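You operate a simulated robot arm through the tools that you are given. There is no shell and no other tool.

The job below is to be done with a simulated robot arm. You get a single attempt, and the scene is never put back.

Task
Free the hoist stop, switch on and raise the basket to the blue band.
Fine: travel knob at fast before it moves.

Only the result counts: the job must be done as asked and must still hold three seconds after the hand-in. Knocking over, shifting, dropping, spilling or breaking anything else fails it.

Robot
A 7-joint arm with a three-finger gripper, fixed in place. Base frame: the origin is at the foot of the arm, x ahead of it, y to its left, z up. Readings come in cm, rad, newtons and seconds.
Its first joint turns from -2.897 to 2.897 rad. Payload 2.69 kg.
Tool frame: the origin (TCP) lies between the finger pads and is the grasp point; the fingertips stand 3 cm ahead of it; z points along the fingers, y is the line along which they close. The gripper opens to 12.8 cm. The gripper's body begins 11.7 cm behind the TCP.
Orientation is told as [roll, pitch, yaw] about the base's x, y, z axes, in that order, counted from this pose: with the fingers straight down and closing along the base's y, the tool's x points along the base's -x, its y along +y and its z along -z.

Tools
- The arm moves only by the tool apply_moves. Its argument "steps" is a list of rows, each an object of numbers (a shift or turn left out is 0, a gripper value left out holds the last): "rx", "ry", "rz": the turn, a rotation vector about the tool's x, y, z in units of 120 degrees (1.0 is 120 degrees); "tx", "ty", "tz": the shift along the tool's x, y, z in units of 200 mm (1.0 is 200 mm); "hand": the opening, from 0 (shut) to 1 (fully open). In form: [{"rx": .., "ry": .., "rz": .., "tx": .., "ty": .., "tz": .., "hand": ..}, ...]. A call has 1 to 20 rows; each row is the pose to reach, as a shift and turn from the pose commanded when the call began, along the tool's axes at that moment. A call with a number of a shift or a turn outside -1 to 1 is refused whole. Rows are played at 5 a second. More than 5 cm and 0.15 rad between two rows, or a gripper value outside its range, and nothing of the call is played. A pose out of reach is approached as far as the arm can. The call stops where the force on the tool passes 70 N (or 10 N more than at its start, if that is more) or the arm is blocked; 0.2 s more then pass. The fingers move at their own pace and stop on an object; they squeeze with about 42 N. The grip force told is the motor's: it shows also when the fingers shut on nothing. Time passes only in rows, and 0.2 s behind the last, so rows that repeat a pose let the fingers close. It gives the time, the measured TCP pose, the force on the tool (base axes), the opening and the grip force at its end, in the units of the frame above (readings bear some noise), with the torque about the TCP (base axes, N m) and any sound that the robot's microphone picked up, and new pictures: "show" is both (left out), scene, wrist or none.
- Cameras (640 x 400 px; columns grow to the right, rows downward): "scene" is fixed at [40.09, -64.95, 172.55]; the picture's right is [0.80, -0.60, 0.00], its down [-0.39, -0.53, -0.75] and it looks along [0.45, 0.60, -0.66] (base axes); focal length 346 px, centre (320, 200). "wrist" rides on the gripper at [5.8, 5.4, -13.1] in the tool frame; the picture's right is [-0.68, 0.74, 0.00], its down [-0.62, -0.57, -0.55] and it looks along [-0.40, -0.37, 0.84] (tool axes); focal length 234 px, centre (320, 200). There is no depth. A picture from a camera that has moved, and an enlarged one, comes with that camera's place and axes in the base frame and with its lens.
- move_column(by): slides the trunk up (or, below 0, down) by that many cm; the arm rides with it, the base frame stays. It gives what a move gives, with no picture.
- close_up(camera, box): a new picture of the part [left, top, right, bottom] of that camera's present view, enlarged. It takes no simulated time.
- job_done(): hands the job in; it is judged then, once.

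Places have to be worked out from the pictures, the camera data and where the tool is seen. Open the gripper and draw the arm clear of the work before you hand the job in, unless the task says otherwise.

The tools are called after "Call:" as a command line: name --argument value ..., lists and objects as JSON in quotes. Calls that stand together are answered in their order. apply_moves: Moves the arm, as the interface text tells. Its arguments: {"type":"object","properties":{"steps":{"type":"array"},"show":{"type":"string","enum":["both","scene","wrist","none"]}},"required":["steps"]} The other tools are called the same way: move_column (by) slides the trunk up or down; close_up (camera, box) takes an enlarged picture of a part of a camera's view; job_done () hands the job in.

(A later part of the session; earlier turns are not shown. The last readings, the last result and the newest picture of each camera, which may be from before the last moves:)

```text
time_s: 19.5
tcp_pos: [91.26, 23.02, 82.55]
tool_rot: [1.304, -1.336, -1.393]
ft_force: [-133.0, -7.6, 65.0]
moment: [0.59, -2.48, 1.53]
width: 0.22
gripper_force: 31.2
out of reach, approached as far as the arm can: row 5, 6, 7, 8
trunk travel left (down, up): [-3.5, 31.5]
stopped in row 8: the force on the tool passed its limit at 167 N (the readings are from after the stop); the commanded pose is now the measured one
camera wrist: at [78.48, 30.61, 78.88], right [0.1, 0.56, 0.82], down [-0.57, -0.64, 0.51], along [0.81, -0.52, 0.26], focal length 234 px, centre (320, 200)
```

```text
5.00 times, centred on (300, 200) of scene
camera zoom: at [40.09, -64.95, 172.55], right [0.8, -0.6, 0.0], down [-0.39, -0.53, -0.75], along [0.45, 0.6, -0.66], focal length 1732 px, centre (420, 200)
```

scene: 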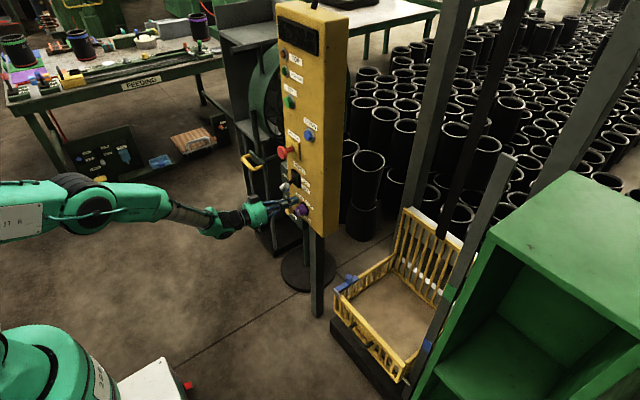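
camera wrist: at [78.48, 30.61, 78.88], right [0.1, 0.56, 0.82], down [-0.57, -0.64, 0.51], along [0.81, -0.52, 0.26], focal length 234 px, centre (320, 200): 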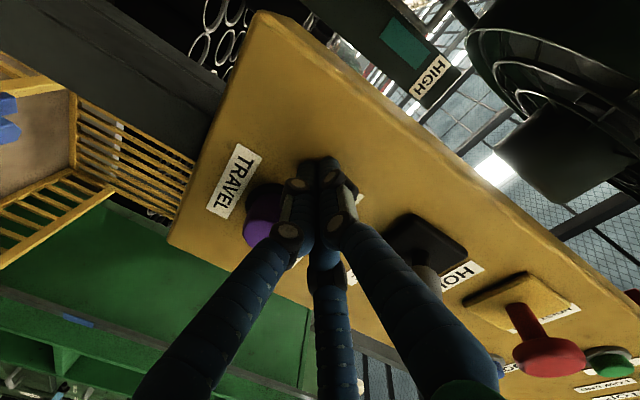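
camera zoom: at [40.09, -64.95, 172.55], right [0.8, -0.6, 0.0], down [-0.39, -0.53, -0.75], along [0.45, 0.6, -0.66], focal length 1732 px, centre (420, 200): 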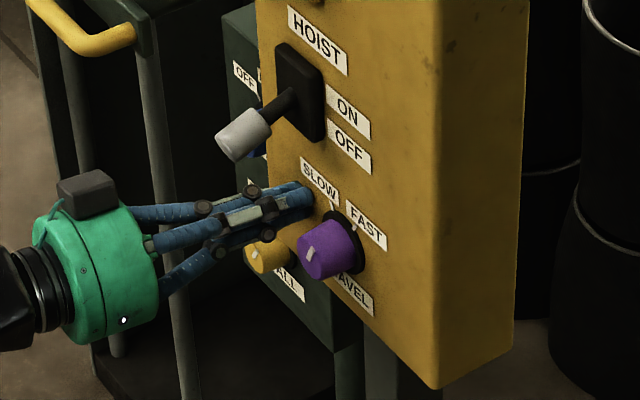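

The wrist hit a joint limit past the neutral roll and the fingers slipped off onto the panel. I back straight off to unload, then open.

Call:
apply_moves --steps '[{"tz": -0.05}, {"tz": -0.15}, {"tz": -0.3}, {"tz": -0.45}, {"tz": -0.55}, {"tz": -0.55}]'

Call:
close_up --camera "scene" --box '[250, 160, 350, 240]'

Call:
close_up --camera "wrist" --box '[200, 50, 450, 250]'

```text
time_s: 20.9
tcp_pos: [81.71, 25.23, 83.17]
tool_rot: [1.178, -1.35, -1.291]
ft_force: [0.4, 0.1, 0.5]
moment: [0.0, -0.01, 0.02]
width: 0.2
gripper_force: 30.9
out of reach, approached as far as the arm can: row 3, 4, 5, 6
trunk travel left (down, up): [-3.5, 31.5]
camera wrist: at [68.96, 33.05, 79.67], right [0.13, 0.57, 0.81], down [-0.57, -0.62, 0.53], along [0.81, -0.53, 0.25], focal length 234 px, centre (320, 200)
```

scene: 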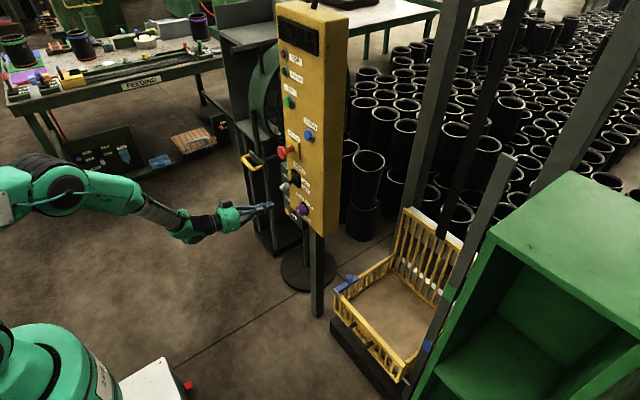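
wrist: 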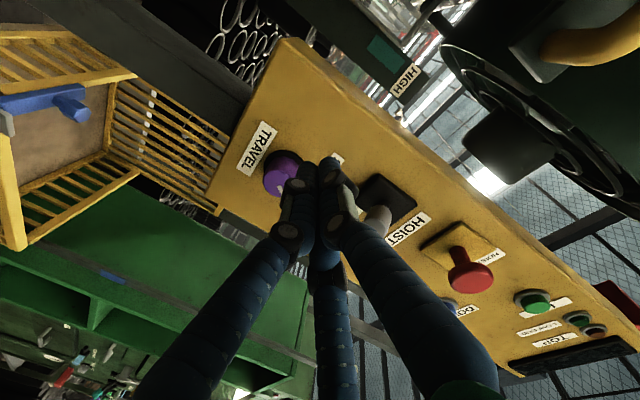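

```text
5.00 times, centred on (300, 200) of scene
camera zoom: at [40.09, -64.95, 172.55], right [0.8, -0.6, 0.0], down [-0.39, -0.53, -0.75], along [0.45, 0.6, -0.66], focal length 1732 px, centre (420, 200)
```

zoom: 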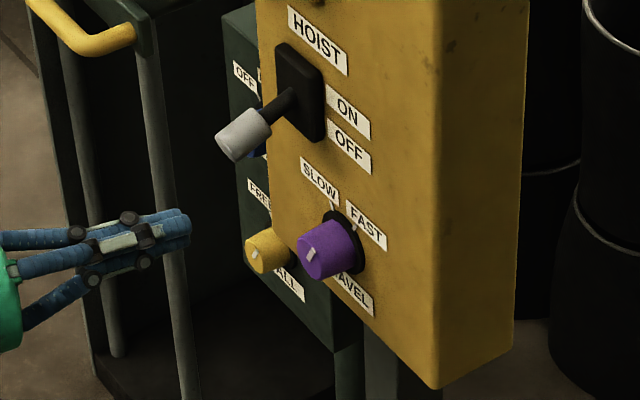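

```text
2.00 times, centred on (325, 150) of wrist
camera zoom: at [68.96, 33.05, 79.67], right [0.13, 0.57, 0.81], down [-0.57, -0.62, 0.53], along [0.81, -0.53, 0.25], focal length 468 px, centre (310, 300)
```

zoom: 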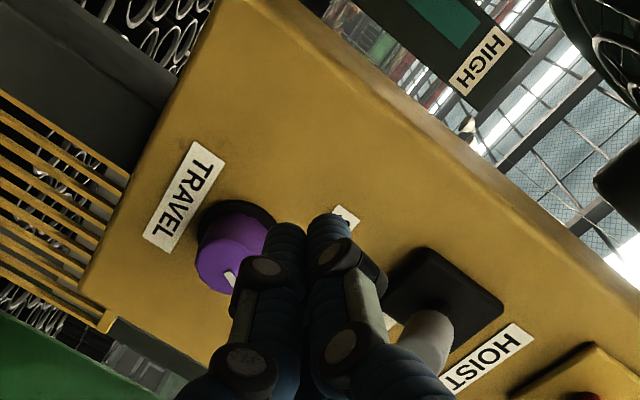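

The knob moved part-way, with its pointer now near the middle. Tool roll is only free to the negative side, so I re-square the tool, return to the standoff at (78, 17.5, 81.5) and open the hand.

Call:
apply_moves --steps '[{"tx": 0.003, "ty": -0.08, "tz": -0.1, "rx": -0.014, "ry": -0.007, "rz": -0.025, "hand": 0.3}, {"tx": 0.007, "ty": -0.2, "tz": -0.137, "rx": -0.028, "ry": -0.0135, "rz": -0.05, "hand": 0.6}, {"tx": 0.011, "ty": -0.31, "tz": -0.137, "rx": -0.042, "ry": -0.02, "rz": -0.075}, {"tx": 0.0142, "ty": -0.4137, "tz": -0.137, "rx": -0.0566, "ry": -0.0269, "rz": -0.1}, {"tx": 0.0142, "ty": -0.4137, "tz": -0.137, "rx": -0.0566, "ry": -0.0269, "rz": -0.1}]' --show "wrist"

```text
time_s: 22.1
tcp_pos: [78.54, 18.41, 81.7]
tool_rot: [0.022, -1.561, -0.009]
ft_force: [-0.1, -0.5, 0.2]
moment: [0.0, 0.0, 0.03]
width: 7.68
gripper_force: 0.1
out of reach, approached as far as the arm can: row 1, 2, 3, 4, 5
trunk travel left (down, up): [-3.5, 31.5]
camera wrist: at [65.37, 23.54, 75.95], right [0.0, 0.74, 0.68], down [-0.54, -0.57, 0.62], along [0.84, -0.36, 0.4], focal length 234 px, centre (320, 200)
```

wrist: 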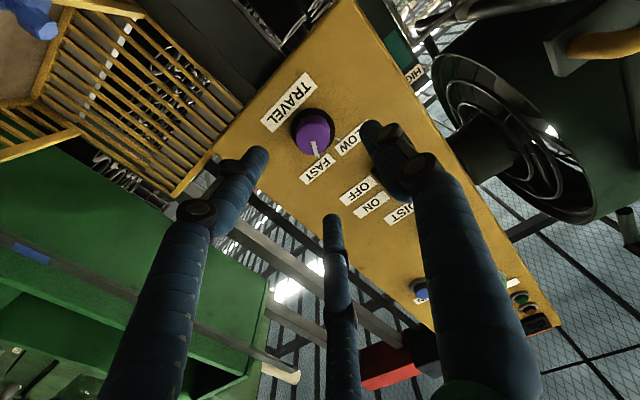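

Re-squared; the knob pointer now sits midway, close to FAST. I roll the hand by -60° while centring on the knob axis.

Call:
apply_moves --steps '[{"rz": -0.0625, "ty": -0.01, "tx": 0.005}, {"rz": -0.125, "ty": -0.03, "tx": 0.01}, {"rz": -0.1875, "ty": -0.05, "tx": 0.015}, {"rz": -0.25, "ty": -0.05, "tx": 0.015}, {"rz": -0.3125, "ty": -0.05, "tx": 0.015}, {"rz": -0.375, "ty": -0.05, "tx": 0.015}, {"rz": -0.4375, "ty": -0.05, "tx": 0.015}, {"rz": -0.5, "ty": -0.05, "tx": 0.015}, {"rz": -0.5, "ty": -0.05, "tx": 0.015, "tz": 0.15}, {"rz": -0.5, "ty": -0.05, "tx": 0.015, "tz": 0.3}, {"rz": -0.5, "ty": -0.05, "tx": 0.015, "tz": 0.42}, {"rz": -0.5, "ty": -0.05, "tx": 0.015, "tz": 0.42}]'

Call:
close_up --camera "wrist" --box '[200, 50, 450, 250]'

Call:
close_up --camera "scene" --box '[250, 160, 350, 240]'

```text
time_s: 24.7
tcp_pos: [86.98, 17.59, 81.26]
tool_rot: [-1.566, -0.542, 1.593]
ft_force: [-0.3, -0.1, 0.1]
moment: [-0.01, 0.0, 0.01]
width: 7.7
gripper_force: 0.0
trunk travel left (down, up): [-3.5, 31.5]
camera wrist: at [73.9, 14.95, 73.77], right [-0.03, 0.96, -0.28], down [-0.55, 0.22, 0.81], along [0.83, 0.18, 0.52], focal length 234 px, centre (320, 200)
```

scene: 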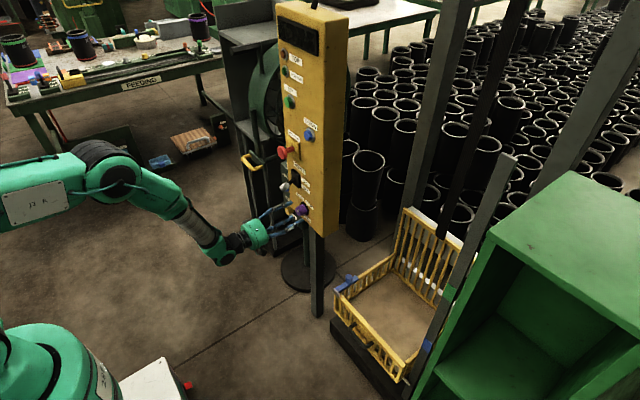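
wrist: 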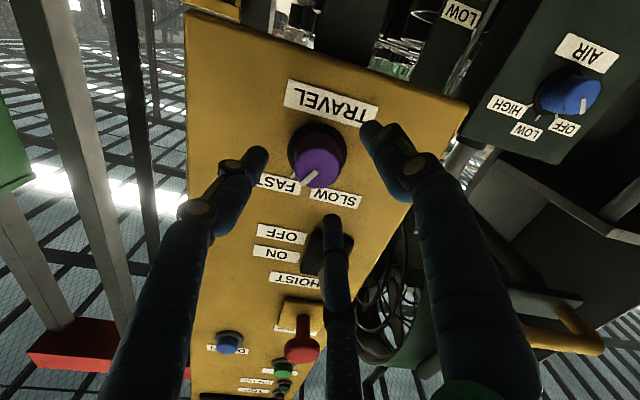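

```text
2.00 times, centred on (325, 150) of wrist
camera zoom: at [73.9, 14.95, 73.77], right [-0.03, 0.96, -0.28], down [-0.55, 0.22, 0.81], along [0.83, 0.18, 0.52], focal length 468 px, centre (310, 300)
```

zoom: 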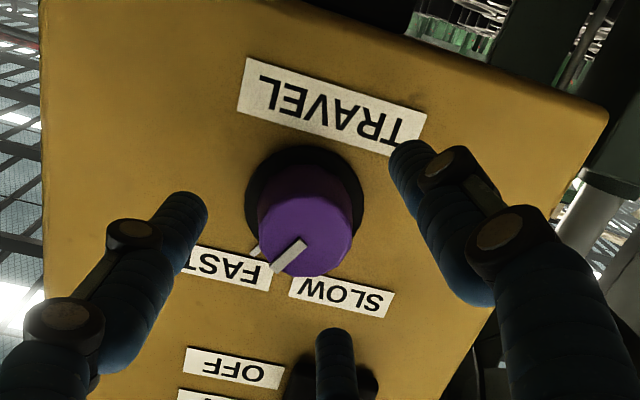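

```text
5.00 times, centred on (300, 200) of scene
camera zoom: at [40.09, -64.95, 172.55], right [0.8, -0.6, 0.0], down [-0.39, -0.53, -0.75], along [0.45, 0.6, -0.66], focal length 1732 px, centre (420, 200)
```

zoom: 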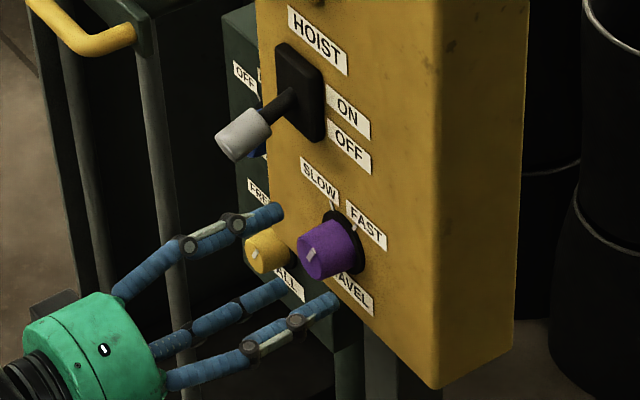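

The pointer now computes to about 28–30° right of vertical, which matches the FAST tick. I zoom in to confirm.

Call:
close_up --camera "wrist" --box '[270, 110, 370, 210]'

Call:
close_up --camera "scene" --box '[290, 185, 330, 225]'

```text
4.00 times, centred on (320, 160) of wrist
camera zoom: at [73.9, 14.95, 73.77], right [-0.03, 0.96, -0.28], down [-0.55, 0.22, 0.81], along [0.83, 0.18, 0.52], focal length 937 px, centre (320, 360)
```

zoom: 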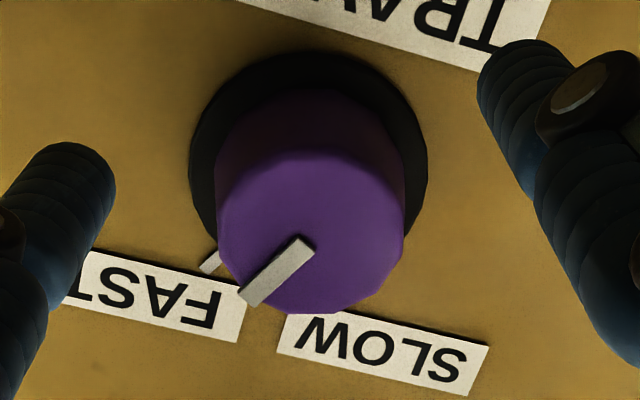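

```text
10.00 times, centred on (310, 205) of scene
camera zoom: at [40.09, -64.95, 172.55], right [0.8, -0.6, 0.0], down [-0.39, -0.53, -0.75], along [0.45, 0.6, -0.66], focal length 3463 px, centre (420, 150)
```

zoom: 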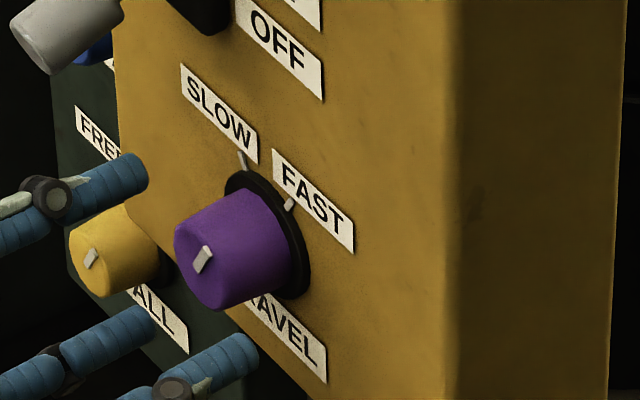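

The pointer is parallel to the FAST tick in both views, so the knob is at FAST. Now I back off, close the hand, roll back toward neutral and go to a standoff just below the lever knob at about (88–90, 22, 91.7).

Call:
apply_moves --steps '[{"tz": -0.2}, {"tz": -0.4}, {"tz": -0.5, "hand": 0}, {"tz": -0.5, "rz": 0.06, "tx": -0.1, "ty": -0.05}, {"tz": -0.5, "rz": 0.12, "tx": -0.2, "ty": -0.09}, {"tz": -0.5, "rz": 0.18, "tx": -0.3, "ty": -0.13}, {"tz": -0.5, "rz": 0.24, "tx": -0.3455, "ty": -0.158}, {"tz": -0.5, "rz": 0.3, "tx": -0.3455, "ty": -0.158}, {"tz": -0.5, "rz": 0.36, "tx": -0.3455, "ty": -0.158}, {"tz": -0.5, "rz": 0.41, "tx": -0.3455, "ty": -0.158}, {"tz": -0.5, "rz": 0.41, "tx": -0.3455, "ty": -0.158}]'

Call:
close_up --camera "scene" --box '[230, 150, 330, 230]'

Call:
close_up --camera "wrist" --box '[200, 50, 500, 290]'

```text
time_s: 27.1
tcp_pos: [76.84, 21.6, 87.78]
tool_rot: [-1.543, -1.402, 1.568]
ft_force: [0.5, 0.6, -0.7]
moment: [-0.01, 0.02, 0.01]
width: 0.21
gripper_force: 31.3
trunk travel left (down, up): [-3.5, 31.5]
camera wrist: at [63.63, 25.58, 81.1], right [-0.02, 0.84, 0.54], down [-0.53, -0.47, 0.7], along [0.85, -0.28, 0.46], focal length 234 px, centre (320, 200)
```

scene: 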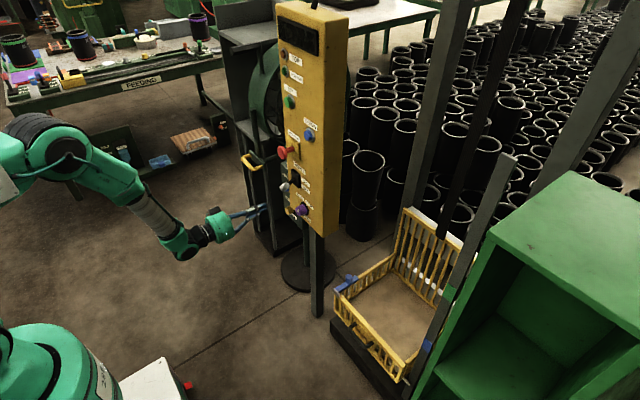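
wrist: 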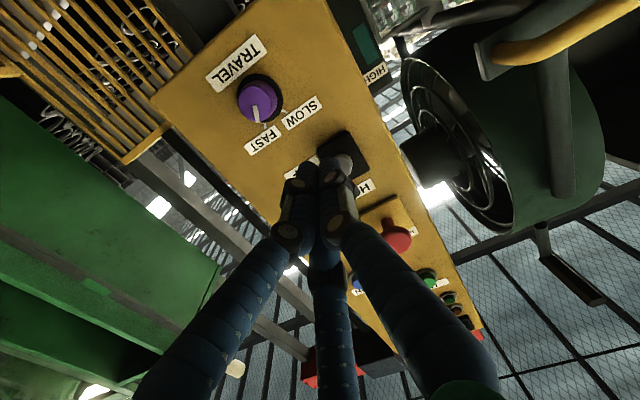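

```text
5.00 times, centred on (280, 190) of scene
camera zoom: at [40.09, -64.95, 172.55], right [0.8, -0.6, 0.0], down [-0.39, -0.53, -0.75], along [0.45, 0.6, -0.66], focal length 1732 px, centre (520, 250)
```

zoom: 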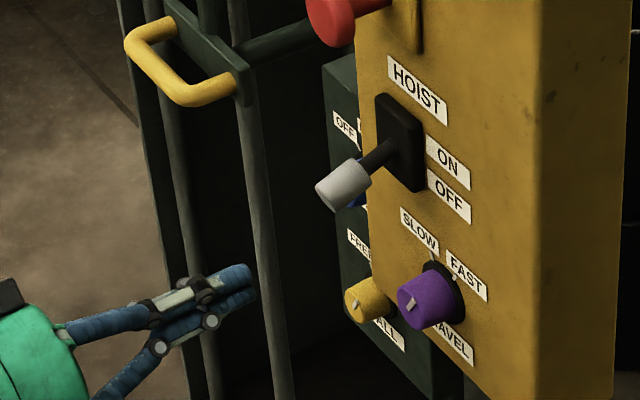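

```text
1.67 times, centred on (350, 170) of wrist
camera zoom: at [63.63, 25.58, 81.1], right [-0.02, 0.84, 0.54], down [-0.53, -0.47, 0.7], along [0.85, -0.28, 0.46], focal length 390 px, centre (270, 250)
```

zoom: 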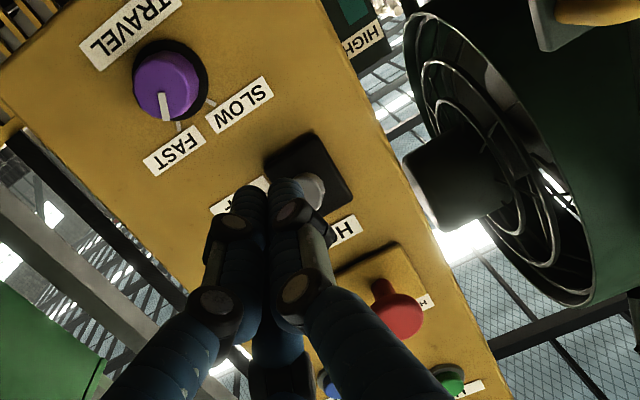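

The closed fingers sit below and in front of the lever knob. I slide in under it at z≈87, keeping clear of the travel knob.

Call:
apply_moves --steps '[{"tz": 0.15, "tx": 0.02, "ty": 0.01}, {"tz": 0.3, "tx": 0.038, "ty": 0.017}, {"tz": 0.45, "tx": 0.038, "ty": 0.017}, {"tz": 0.573, "tx": 0.038, "ty": 0.017}, {"tz": 0.573, "tx": 0.038, "ty": 0.017}]'

Call:
close_up --camera "scene" --box '[230, 150, 330, 230]'

Call:
close_up --camera "wrist" --box '[200, 50, 500, 290]'

```text
time_s: 28.3
tcp_pos: [88.34, 22.07, 86.81]
tool_rot: [-1.54, -1.401, 1.567]
ft_force: [0.6, -1.6, -0.5]
moment: [0.01, 0.01, 0.01]
width: 0.19
gripper_force: 31.0
trunk travel left (down, up): [-3.5, 31.5]
camera wrist: at [75.16, 26.03, 80.16], right [-0.02, 0.84, 0.54], down [-0.53, -0.47, 0.7], along [0.85, -0.28, 0.46], focal length 234 px, centre (320, 200)
```

scene: 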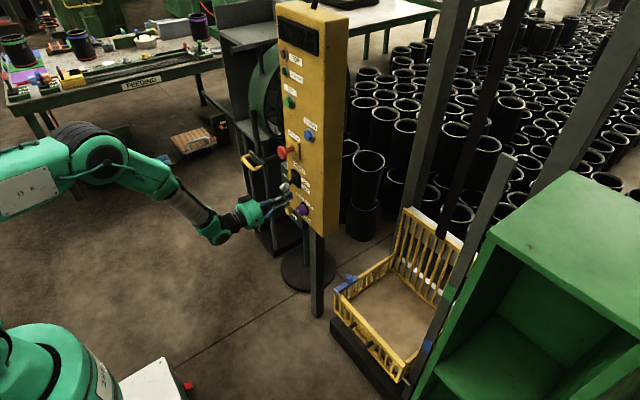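
wrist: 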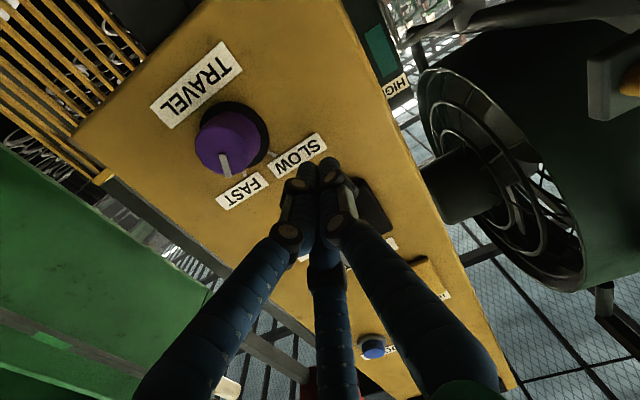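

```text
5.00 times, centred on (280, 190) of scene
camera zoom: at [40.09, -64.95, 172.55], right [0.8, -0.6, 0.0], down [-0.39, -0.53, -0.75], along [0.45, 0.6, -0.66], focal length 1732 px, centre (520, 250)
```

zoom: 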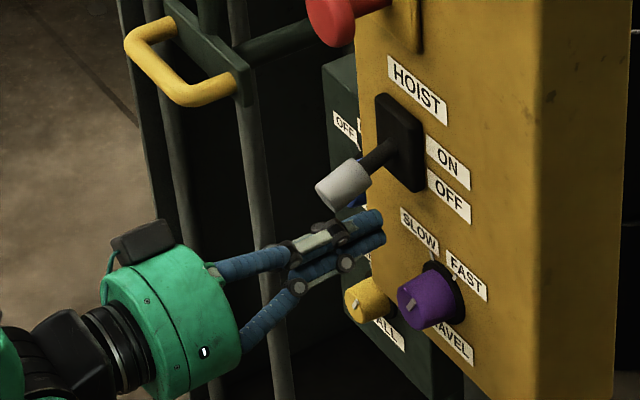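

```text
1.67 times, centred on (350, 170) of wrist
camera zoom: at [75.16, 26.03, 80.16], right [-0.02, 0.84, 0.54], down [-0.53, -0.47, 0.7], along [0.85, -0.28, 0.46], focal length 390 px, centre (270, 250)
```

zoom: 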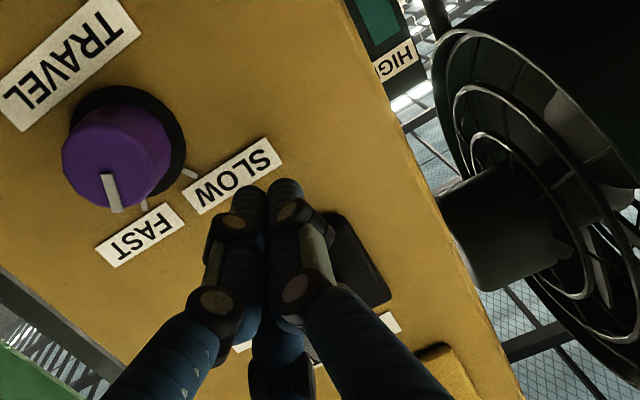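

The fingers are directly below the lever knob. I lift in small steps to push the lever up to ON, listening for a click.

Call:
apply_moves --steps '[{"tx": -0.04, "ty": -0.007}, {"tx": -0.08, "ty": -0.014}, {"tx": -0.12, "ty": -0.02}, {"tx": -0.16, "ty": -0.027}, {"tx": -0.2, "ty": -0.034}, {"tx": -0.23, "ty": -0.039}, {"tx": -0.26, "ty": -0.044}]'

Call:
close_up --camera "scene" --box '[230, 150, 330, 230]'

```text
time_s: 29.9
tcp_pos: [88.37, 22.2, 91.76]
tool_rot: [-1.511, -1.401, 1.535]
ft_force: [2.1, 0.1, -12.9]
moment: [0.02, 0.23, 0.08]
width: 0.18
gripper_force: 31.7
trunk travel left (down, up): [-3.5, 31.5]
heard: click
camera wrist: at [75.06, 26.06, 85.19], right [-0.02, 0.84, 0.54], down [-0.53, -0.47, 0.71], along [0.85, -0.28, 0.45], focal length 234 px, centre (320, 200)
```

scene: 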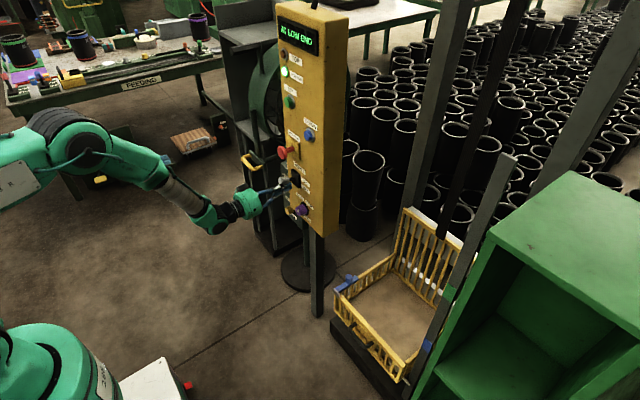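
wrist: 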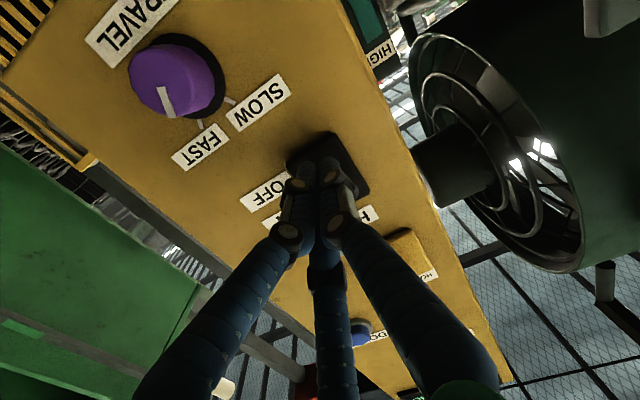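

```text
5.00 times, centred on (280, 190) of scene
camera zoom: at [40.09, -64.95, 172.55], right [0.8, -0.6, 0.0], down [-0.39, -0.53, -0.75], along [0.45, 0.6, -0.66], focal length 1732 px, centre (520, 250)
```

zoom: 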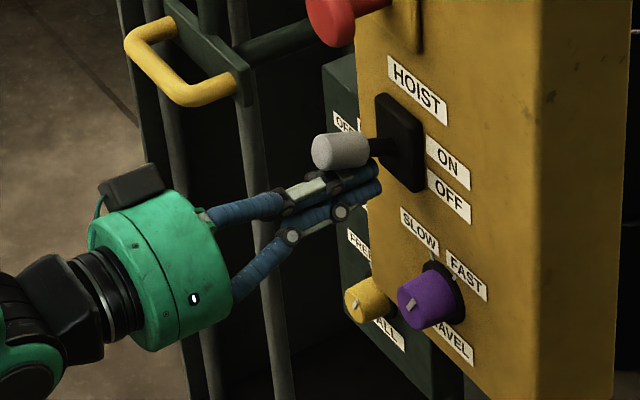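

A click, the display lit ("AT LOW END") and the LOW END lamp is on, so the hoist is on. I lower the fingers slightly, back off, and look at the display and lever.

Call:
apply_moves --steps '[{"tx": 0.04, "ty": 0.007}, {"tx": 0.08, "ty": 0.014}, {"tx": 0.08, "ty": 0.014, "tz": -0.2}, {"tx": 0.08, "ty": 0.014, "tz": -0.4}, {"tx": 0.08, "ty": 0.014, "tz": -0.55}, {"tx": 0.08, "ty": 0.014, "tz": -0.55}]'

Call:
close_up --camera "scene" --box '[260, 0, 360, 80]'

Call:
close_up --camera "scene" --box '[260, 130, 360, 230]'

Call:
close_up --camera "scene" --box '[400, 270, 470, 390]'

```text
time_s: 31.3
tcp_pos: [77.34, 21.79, 90.5]
tool_rot: [-1.542, -1.403, 1.571]
ft_force: [-0.3, -0.1, 0.6]
moment: [-0.02, 0.03, -0.02]
width: 0.2
gripper_force: 31.5
trunk travel left (down, up): [-3.5, 31.5]
camera wrist: at [64.14, 25.83, 83.95], right [-0.02, 0.84, 0.54], down [-0.53, -0.47, 0.7], along [0.85, -0.28, 0.46], focal length 234 px, centre (320, 200)
```

scene: 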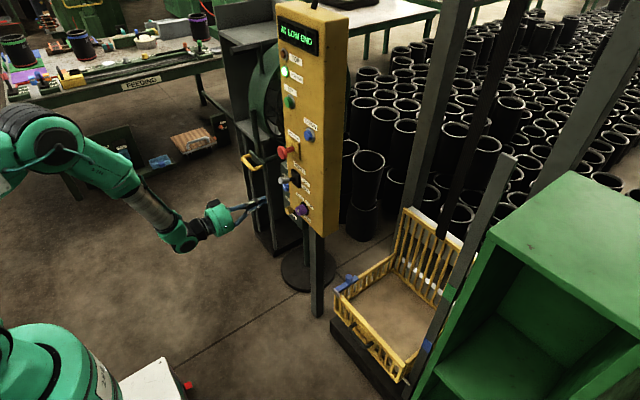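
wrist: 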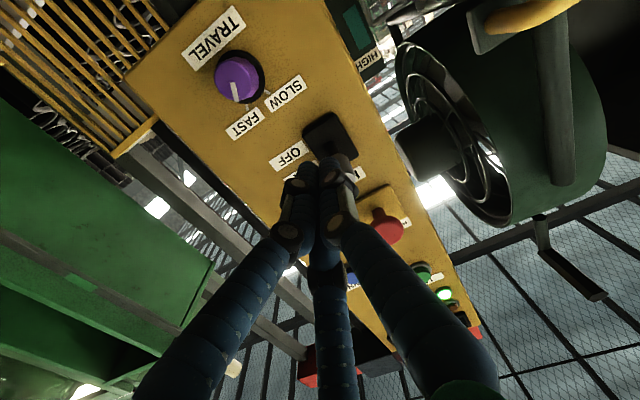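

```text
5.00 times, centred on (310, 40) of scene
camera zoom: at [40.09, -64.95, 172.55], right [0.8, -0.6, 0.0], down [-0.39, -0.53, -0.75], along [0.45, 0.6, -0.66], focal length 1732 px, centre (370, 1000)
```

zoom: 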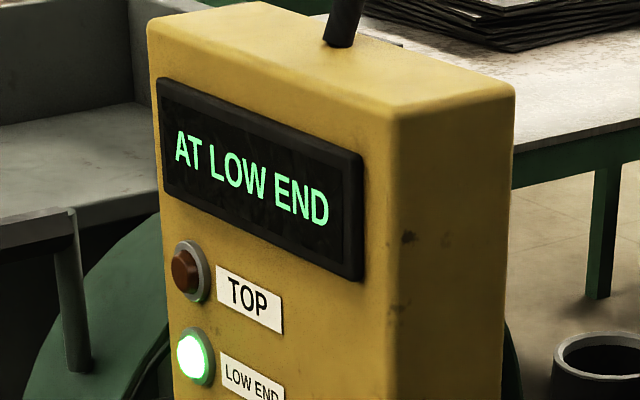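

```text
4.00 times, centred on (310, 180) of scene
camera zoom: at [40.09, -64.95, 172.55], right [0.8, -0.6, 0.0], down [-0.39, -0.53, -0.75], along [0.45, 0.6, -0.66], focal length 1385 px, centre (360, 280)
```

zoom: 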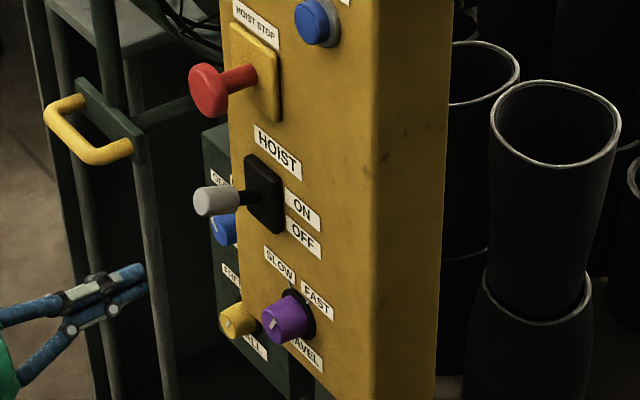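

```text
3.33 times, centred on (435, 330) of scene
camera zoom: at [40.09, -64.95, 172.55], right [0.8, -0.6, 0.0], down [-0.39, -0.53, -0.75], along [0.45, 0.6, -0.66], focal length 1154 px, centre (-63, -233)
```

zoom: 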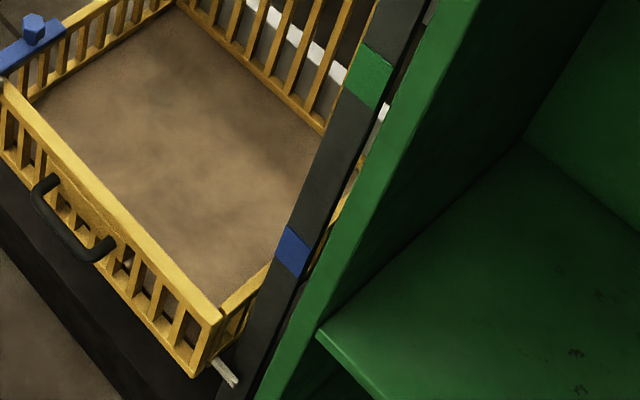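

All set: stop out, lever ON, knob FAST, display "AT LOW END". I put the basket peg at z≈29 and the blue band at z≈61.5, about 32 cm up. I raise the trunk so I can reach UP comfortably.

Call:
move_column --by 20

```text
time_s: 33.5
tcp_pos: [77.47, 21.79, 110.64]
tool_rot: [-1.54, -1.401, 1.564]
ft_force: [-0.2, 0.5, 0.1]
moment: [-0.01, -0.01, -0.02]
width: 0.24
gripper_force: 31.8
trunk travel left (down, up): [-23.5, 11.5]
```

I now move in front of UP at (93.6, 23.0, 123.4), stopping about 3 cm short.

Call:
apply_moves --steps '[{"tx": -0.16, "ty": -0.015}, {"tx": -0.32, "ty": -0.03}, {"tx": -0.48, "ty": -0.045}, {"tx": -0.639, "ty": -0.059}, {"tx": -0.639, "ty": -0.059, "tz": 0.16}, {"tx": -0.639, "ty": -0.059, "tz": 0.32}, {"tx": -0.639, "ty": -0.059, "tz": 0.48}, {"tx": -0.639, "ty": -0.059, "tz": 0.48}]'

Call:
close_up --camera "wrist" --box '[200, 50, 450, 250]'

Call:
close_up --camera "scene" --box '[240, 50, 340, 130]'

```text
time_s: 35.3
tcp_pos: [87.2, 23.18, 123.28]
tool_rot: [-1.543, -1.401, 1.569]
ft_force: [0.8, 0.8, -0.1]
moment: [0.01, 0.01, 0.0]
width: 0.2
gripper_force: 31.0
trunk travel left (down, up): [-23.5, 11.5]
camera wrist: at [73.98, 27.04, 116.66], right [-0.02, 0.84, 0.54], down [-0.53, -0.47, 0.7], along [0.85, -0.28, 0.46], focal length 234 px, centre (320, 200)
```

scene: 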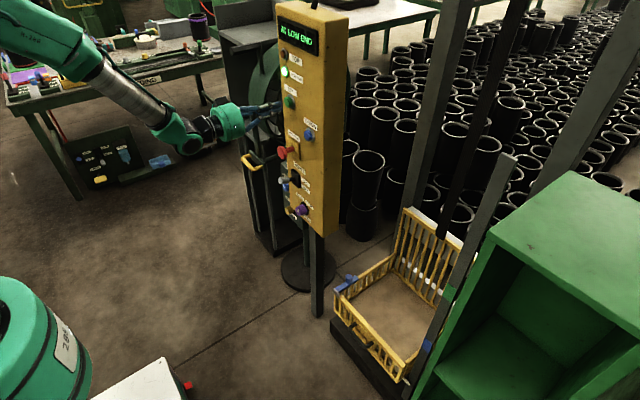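
wrist: 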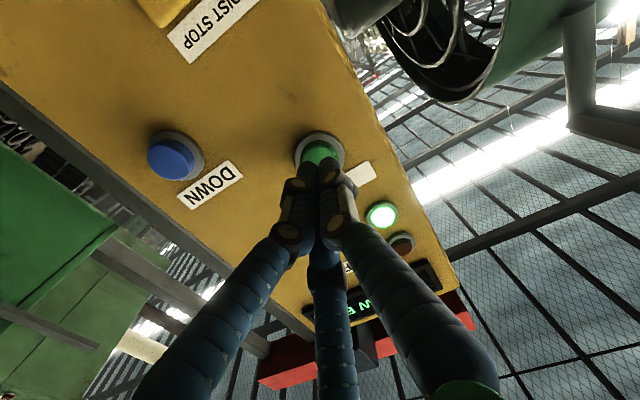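

```text
2.00 times, centred on (325, 150) of wrist
camera zoom: at [73.98, 27.04, 116.66], right [-0.02, 0.84, 0.54], down [-0.53, -0.47, 0.7], along [0.85, -0.28, 0.46], focal length 468 px, centre (310, 300)
```

zoom: 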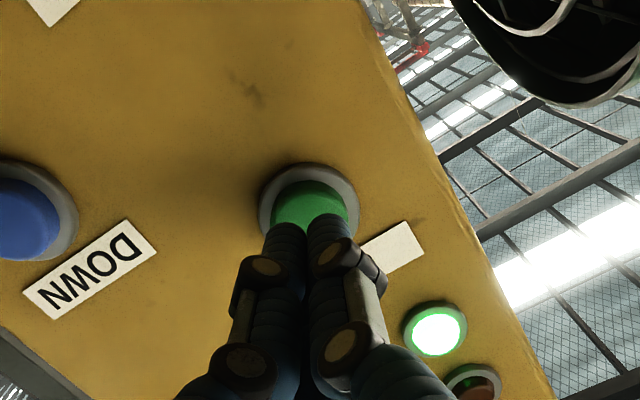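

```text
5.00 times, centred on (290, 90) of scene
camera zoom: at [40.09, -64.95, 172.55], right [0.8, -0.6, 0.0], down [-0.39, -0.53, -0.75], along [0.45, 0.6, -0.66], focal length 1732 px, centre (470, 750)
```

zoom: 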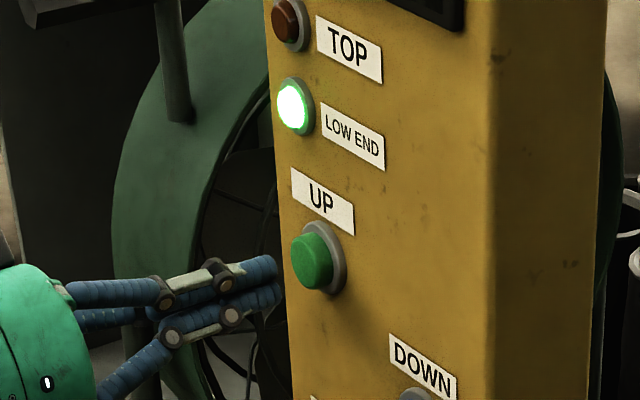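

The tip is aligned with the UP face, with about a 3.4 cm gap. I do a brief test press and release to learn how the hoist responds.

Call:
apply_moves --steps '[{"tz": 0.08}, {"tz": 0.15}, {"tz": 0.18}, {"tz": 0.2}, {"tz": 0.14}]'

Call:
close_up --camera "scene" --box '[260, 0, 360, 80]'

Call:
close_up --camera "scene" --box '[400, 270, 470, 390]'

```text
time_s: 36.5
tcp_pos: [89.95, 23.28, 123.43]
tool_rot: [-1.561, -1.402, 1.586]
ft_force: [-7.4, 0.4, -0.1]
moment: [-0.01, 0.0, -0.09]
width: 0.61
gripper_force: 31.4
trunk travel left (down, up): [-23.5, 11.5]
heard: click
camera wrist: at [76.74, 27.16, 116.87], right [-0.02, 0.84, 0.54], down [-0.54, -0.47, 0.7], along [0.84, -0.28, 0.46], focal length 234 px, centre (320, 200)
```

scene: 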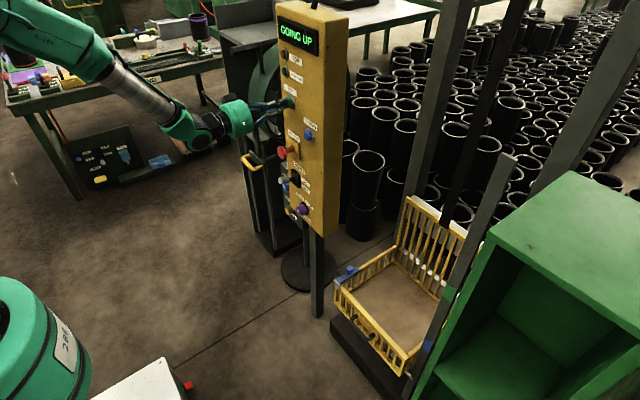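
wrist: 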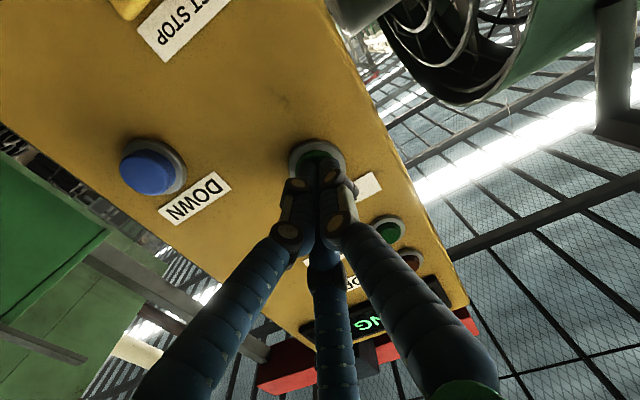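

```text
5.00 times, centred on (310, 40) of scene
camera zoom: at [40.09, -64.95, 172.55], right [0.8, -0.6, 0.0], down [-0.39, -0.53, -0.75], along [0.45, 0.6, -0.66], focal length 1732 px, centre (370, 1000)
```

zoom: 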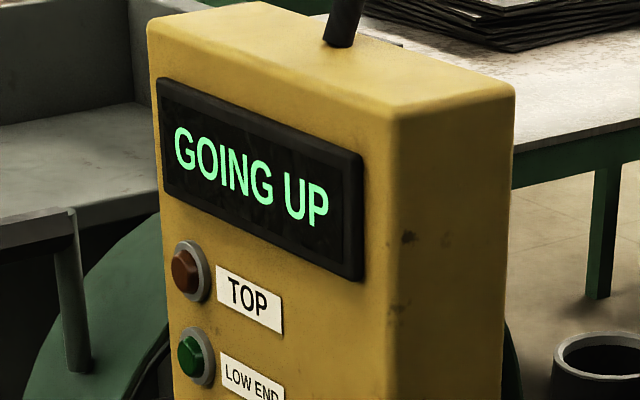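

```text
3.33 times, centred on (435, 330) of scene
camera zoom: at [40.09, -64.95, 172.55], right [0.8, -0.6, 0.0], down [-0.39, -0.53, -0.75], along [0.45, 0.6, -0.66], focal length 1154 px, centre (-63, -233)
```

zoom: 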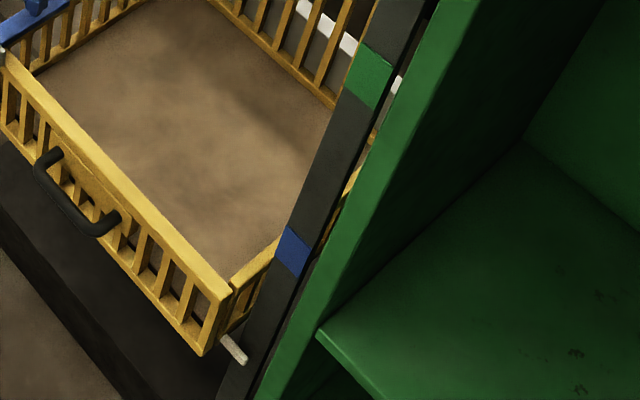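

The display says "GOING UP" and the peg has risen about 4 cm, with light contact still on the button. I withdraw fully to see whether the motion stops on release.

Call:
apply_moves --steps '[{"tz": -0.12}]' --show "scene"

Call:
close_up --camera "scene" --box '[260, 0, 360, 80]'

Call:
close_up --camera "scene" --box '[400, 270, 470, 390]'

```text
time_s: 36.9
tcp_pos: [87.51, 23.11, 123.36]
tool_rot: [-1.552, -1.403, 1.579]
ft_force: [1.0, 0.1, -0.2]
moment: [0.0, -0.02, 0.01]
width: 0.22
gripper_force: 31.2
trunk travel left (down, up): [-23.5, 11.5]
```

scene: 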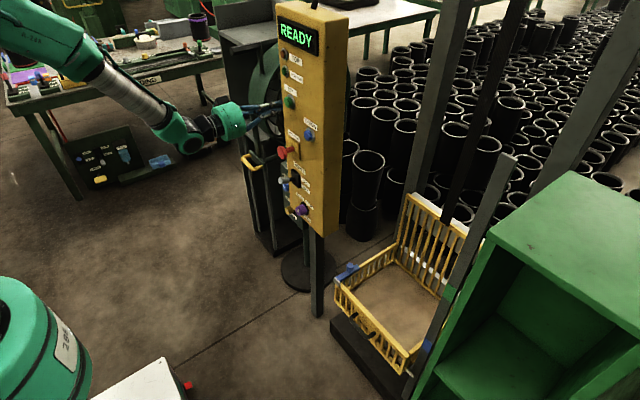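

```text
5.00 times, centred on (310, 40) of scene
camera zoom: at [40.09, -64.95, 172.55], right [0.8, -0.6, 0.0], down [-0.39, -0.53, -0.75], along [0.45, 0.6, -0.66], focal length 1732 px, centre (370, 1000)
```

zoom: 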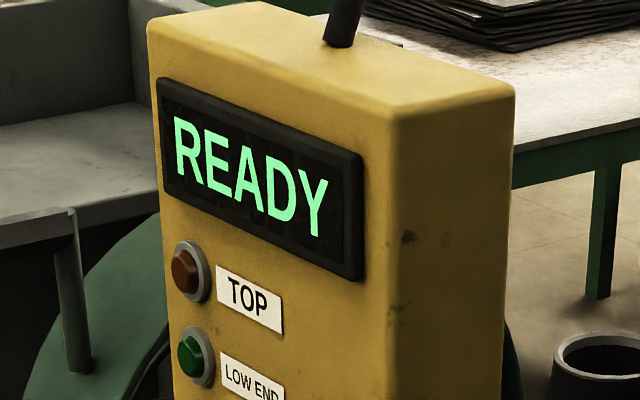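

```text
3.33 times, centred on (435, 330) of scene
camera zoom: at [40.09, -64.95, 172.55], right [0.8, -0.6, 0.0], down [-0.39, -0.53, -0.75], along [0.45, 0.6, -0.66], focal length 1154 px, centre (-63, -233)
```

zoom: 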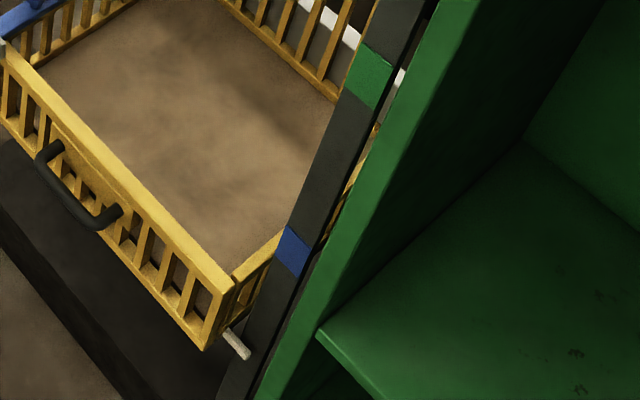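

It is hold-to-run: released, it reads "READY" and stays put. The peg is now at z≈37 and the band at 61.5, so about 25 cm remain. I press and hold UP, looking after each short call.

Call:
apply_moves --steps '[{"tz": 0.1}, {"tz": 0.17}, {"tz": 0.17}]' --show "scene"

Call:
close_up --camera "scene" --box '[400, 270, 470, 390]'

```text
time_s: 37.7
tcp_pos: [90.52, 23.2, 123.16]
tool_rot: [-1.525, -1.401, 1.551]
ft_force: [-47.8, -3.6, -6.8]
moment: [0.11, -0.24, -0.46]
width: 0.62
gripper_force: 31.1
trunk travel left (down, up): [-23.5, 11.5]
heard: click
```

scene: 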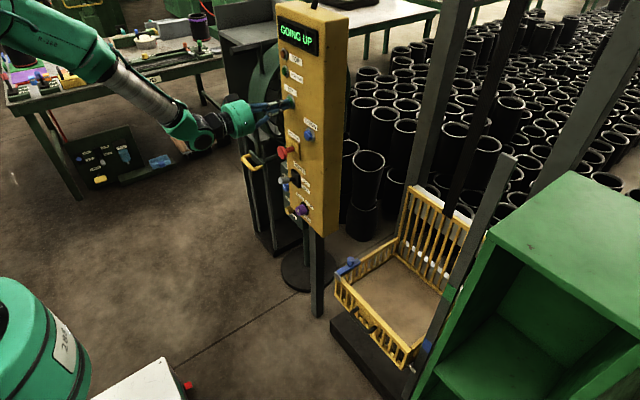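

```text
3.33 times, centred on (435, 330) of scene
camera zoom: at [40.09, -64.95, 172.55], right [0.8, -0.6, 0.0], down [-0.39, -0.53, -0.75], along [0.45, 0.6, -0.66], focal length 1154 px, centre (-63, -233)
```

zoom: 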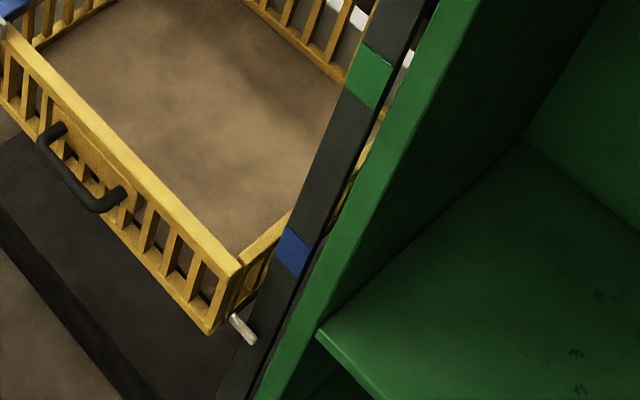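

The peg is at z≈41 and rising, with the hold stable at 48 N. I keep holding for another short interval.

Call:
apply_moves --steps '[{"tz": 0.0}, {"tz": 0.0}]' --show "scene"

Call:
close_up --camera "scene" --box '[400, 270, 470, 390]'

```text
time_s: 38.3
tcp_pos: [90.6, 23.23, 123.18]
tool_rot: [-1.527, -1.401, 1.553]
ft_force: [-50.4, -3.4, -17.5]
moment: [0.13, 0.16, -0.53]
width: 0.6
gripper_force: 31.6
trunk travel left (down, up): [-23.5, 11.5]
```

scene: 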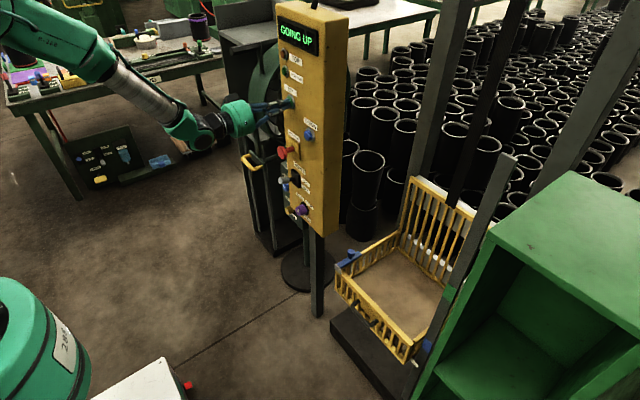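

```text
3.33 times, centred on (435, 330) of scene
camera zoom: at [40.09, -64.95, 172.55], right [0.8, -0.6, 0.0], down [-0.39, -0.53, -0.75], along [0.45, 0.6, -0.66], focal length 1154 px, centre (-63, -233)
```

zoom: 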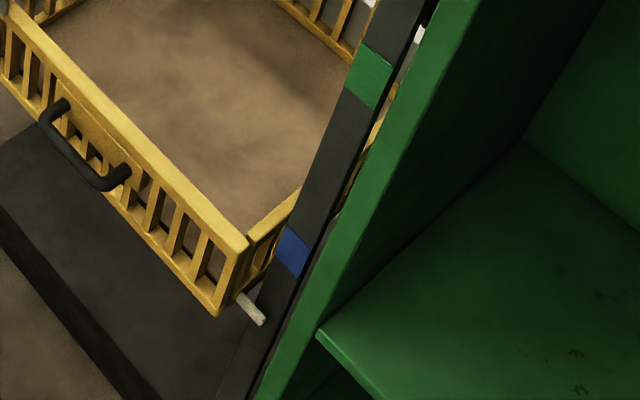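

The basket rises at about 8.5 cm/s and the peg is at z≈46, with roughly 16 cm to go. I hold for 0.8 s more.

Call:
apply_moves --steps '[{"tz": 0.0}, {"tz": 0.0}, {"tz": 0.0}]' --show "scene"

Call:
close_up --camera "scene" --box '[400, 270, 470, 390]'

```text
time_s: 39.1
tcp_pos: [90.6, 23.31, 123.32]
tool_rot: [-1.541, -1.401, 1.565]
ft_force: [-51.9, -3.0, -17.7]
moment: [0.12, 0.28, -0.45]
width: 0.6
gripper_force: 31.6
trunk travel left (down, up): [-23.5, 11.5]
```

scene: 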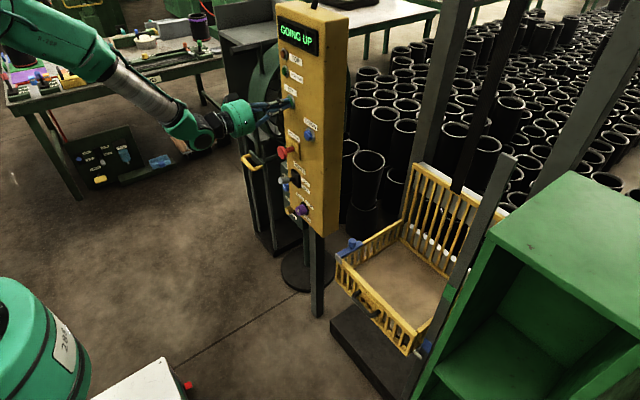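

```text
3.33 times, centred on (435, 330) of scene
camera zoom: at [40.09, -64.95, 172.55], right [0.8, -0.6, 0.0], down [-0.39, -0.53, -0.75], along [0.45, 0.6, -0.66], focal length 1154 px, centre (-63, -233)
```

zoom: 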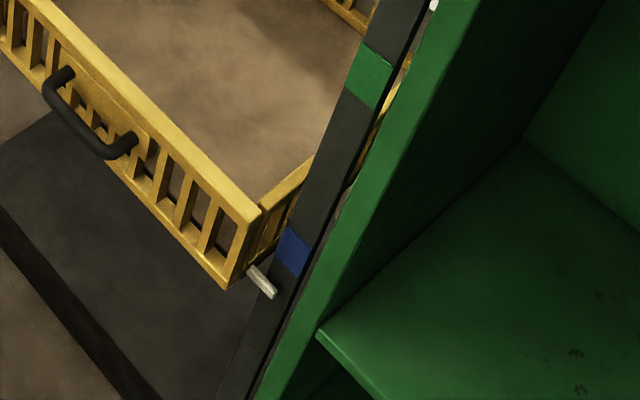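

The peg is at z≈52.3, about 9 cm below the band centre. I hold 0.6 s more and re-check before releasing.

Call:
apply_moves --steps '[{"tz": 0.0}, {"tz": 0.0}]' --show "scene"

Call:
close_up --camera "scene" --box '[400, 270, 470, 390]'

```text
time_s: 39.7
tcp_pos: [90.59, 23.25, 123.4]
tool_rot: [-1.539, -1.402, 1.566]
ft_force: [-51.6, -1.8, -17.9]
moment: [0.1, 0.37, -0.45]
width: 0.58
gripper_force: 31.6
trunk travel left (down, up): [-23.5, 11.5]
```

scene: 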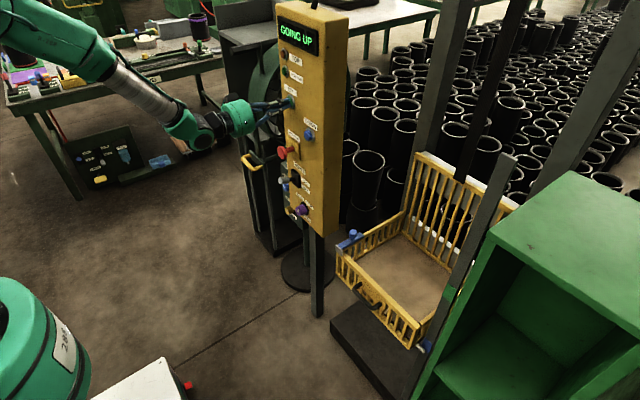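

```text
3.33 times, centred on (435, 330) of scene
camera zoom: at [40.09, -64.95, 172.55], right [0.8, -0.6, 0.0], down [-0.39, -0.53, -0.75], along [0.45, 0.6, -0.66], focal length 1154 px, centre (-63, -233)
```

zoom: 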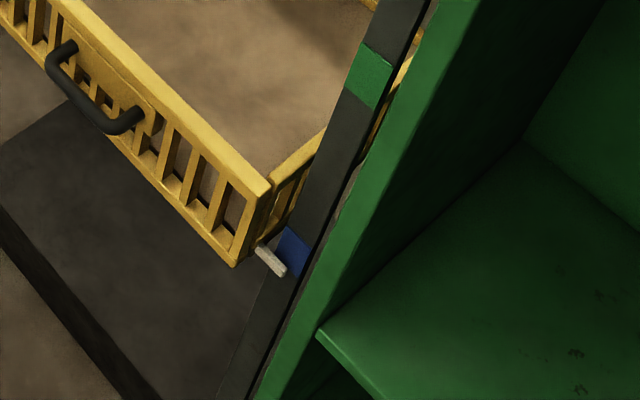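

The peg tip (z≈57) is just entering the lower edge of the blue band, with about 4.6 cm to its centre. One more 0.4 s hold, then release.

Call:
apply_moves --steps '[{"tz": 0.0}]' --show "scene"

Call:
close_up --camera "scene" --box '[400, 270, 470, 390]'

```text
time_s: 40.1
tcp_pos: [90.55, 23.21, 123.38]
tool_rot: [-1.542, -1.401, 1.567]
ft_force: [-51.7, -1.8, -17.5]
moment: [0.06, 0.39, -0.51]
width: 0.57
gripper_force: 30.9
trunk travel left (down, up): [-23.5, 11.5]
```

scene: 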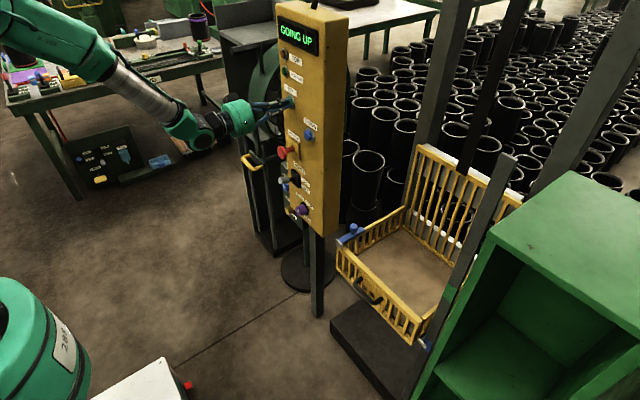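

```text
3.33 times, centred on (435, 330) of scene
camera zoom: at [40.09, -64.95, 172.55], right [0.8, -0.6, 0.0], down [-0.39, -0.53, -0.75], along [0.45, 0.6, -0.66], focal length 1154 px, centre (-63, -233)
```

zoom: 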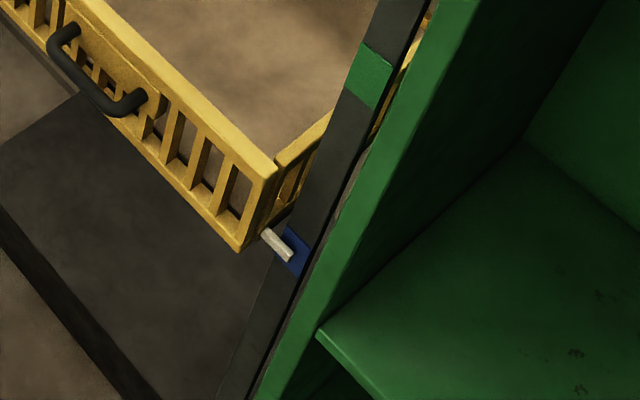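

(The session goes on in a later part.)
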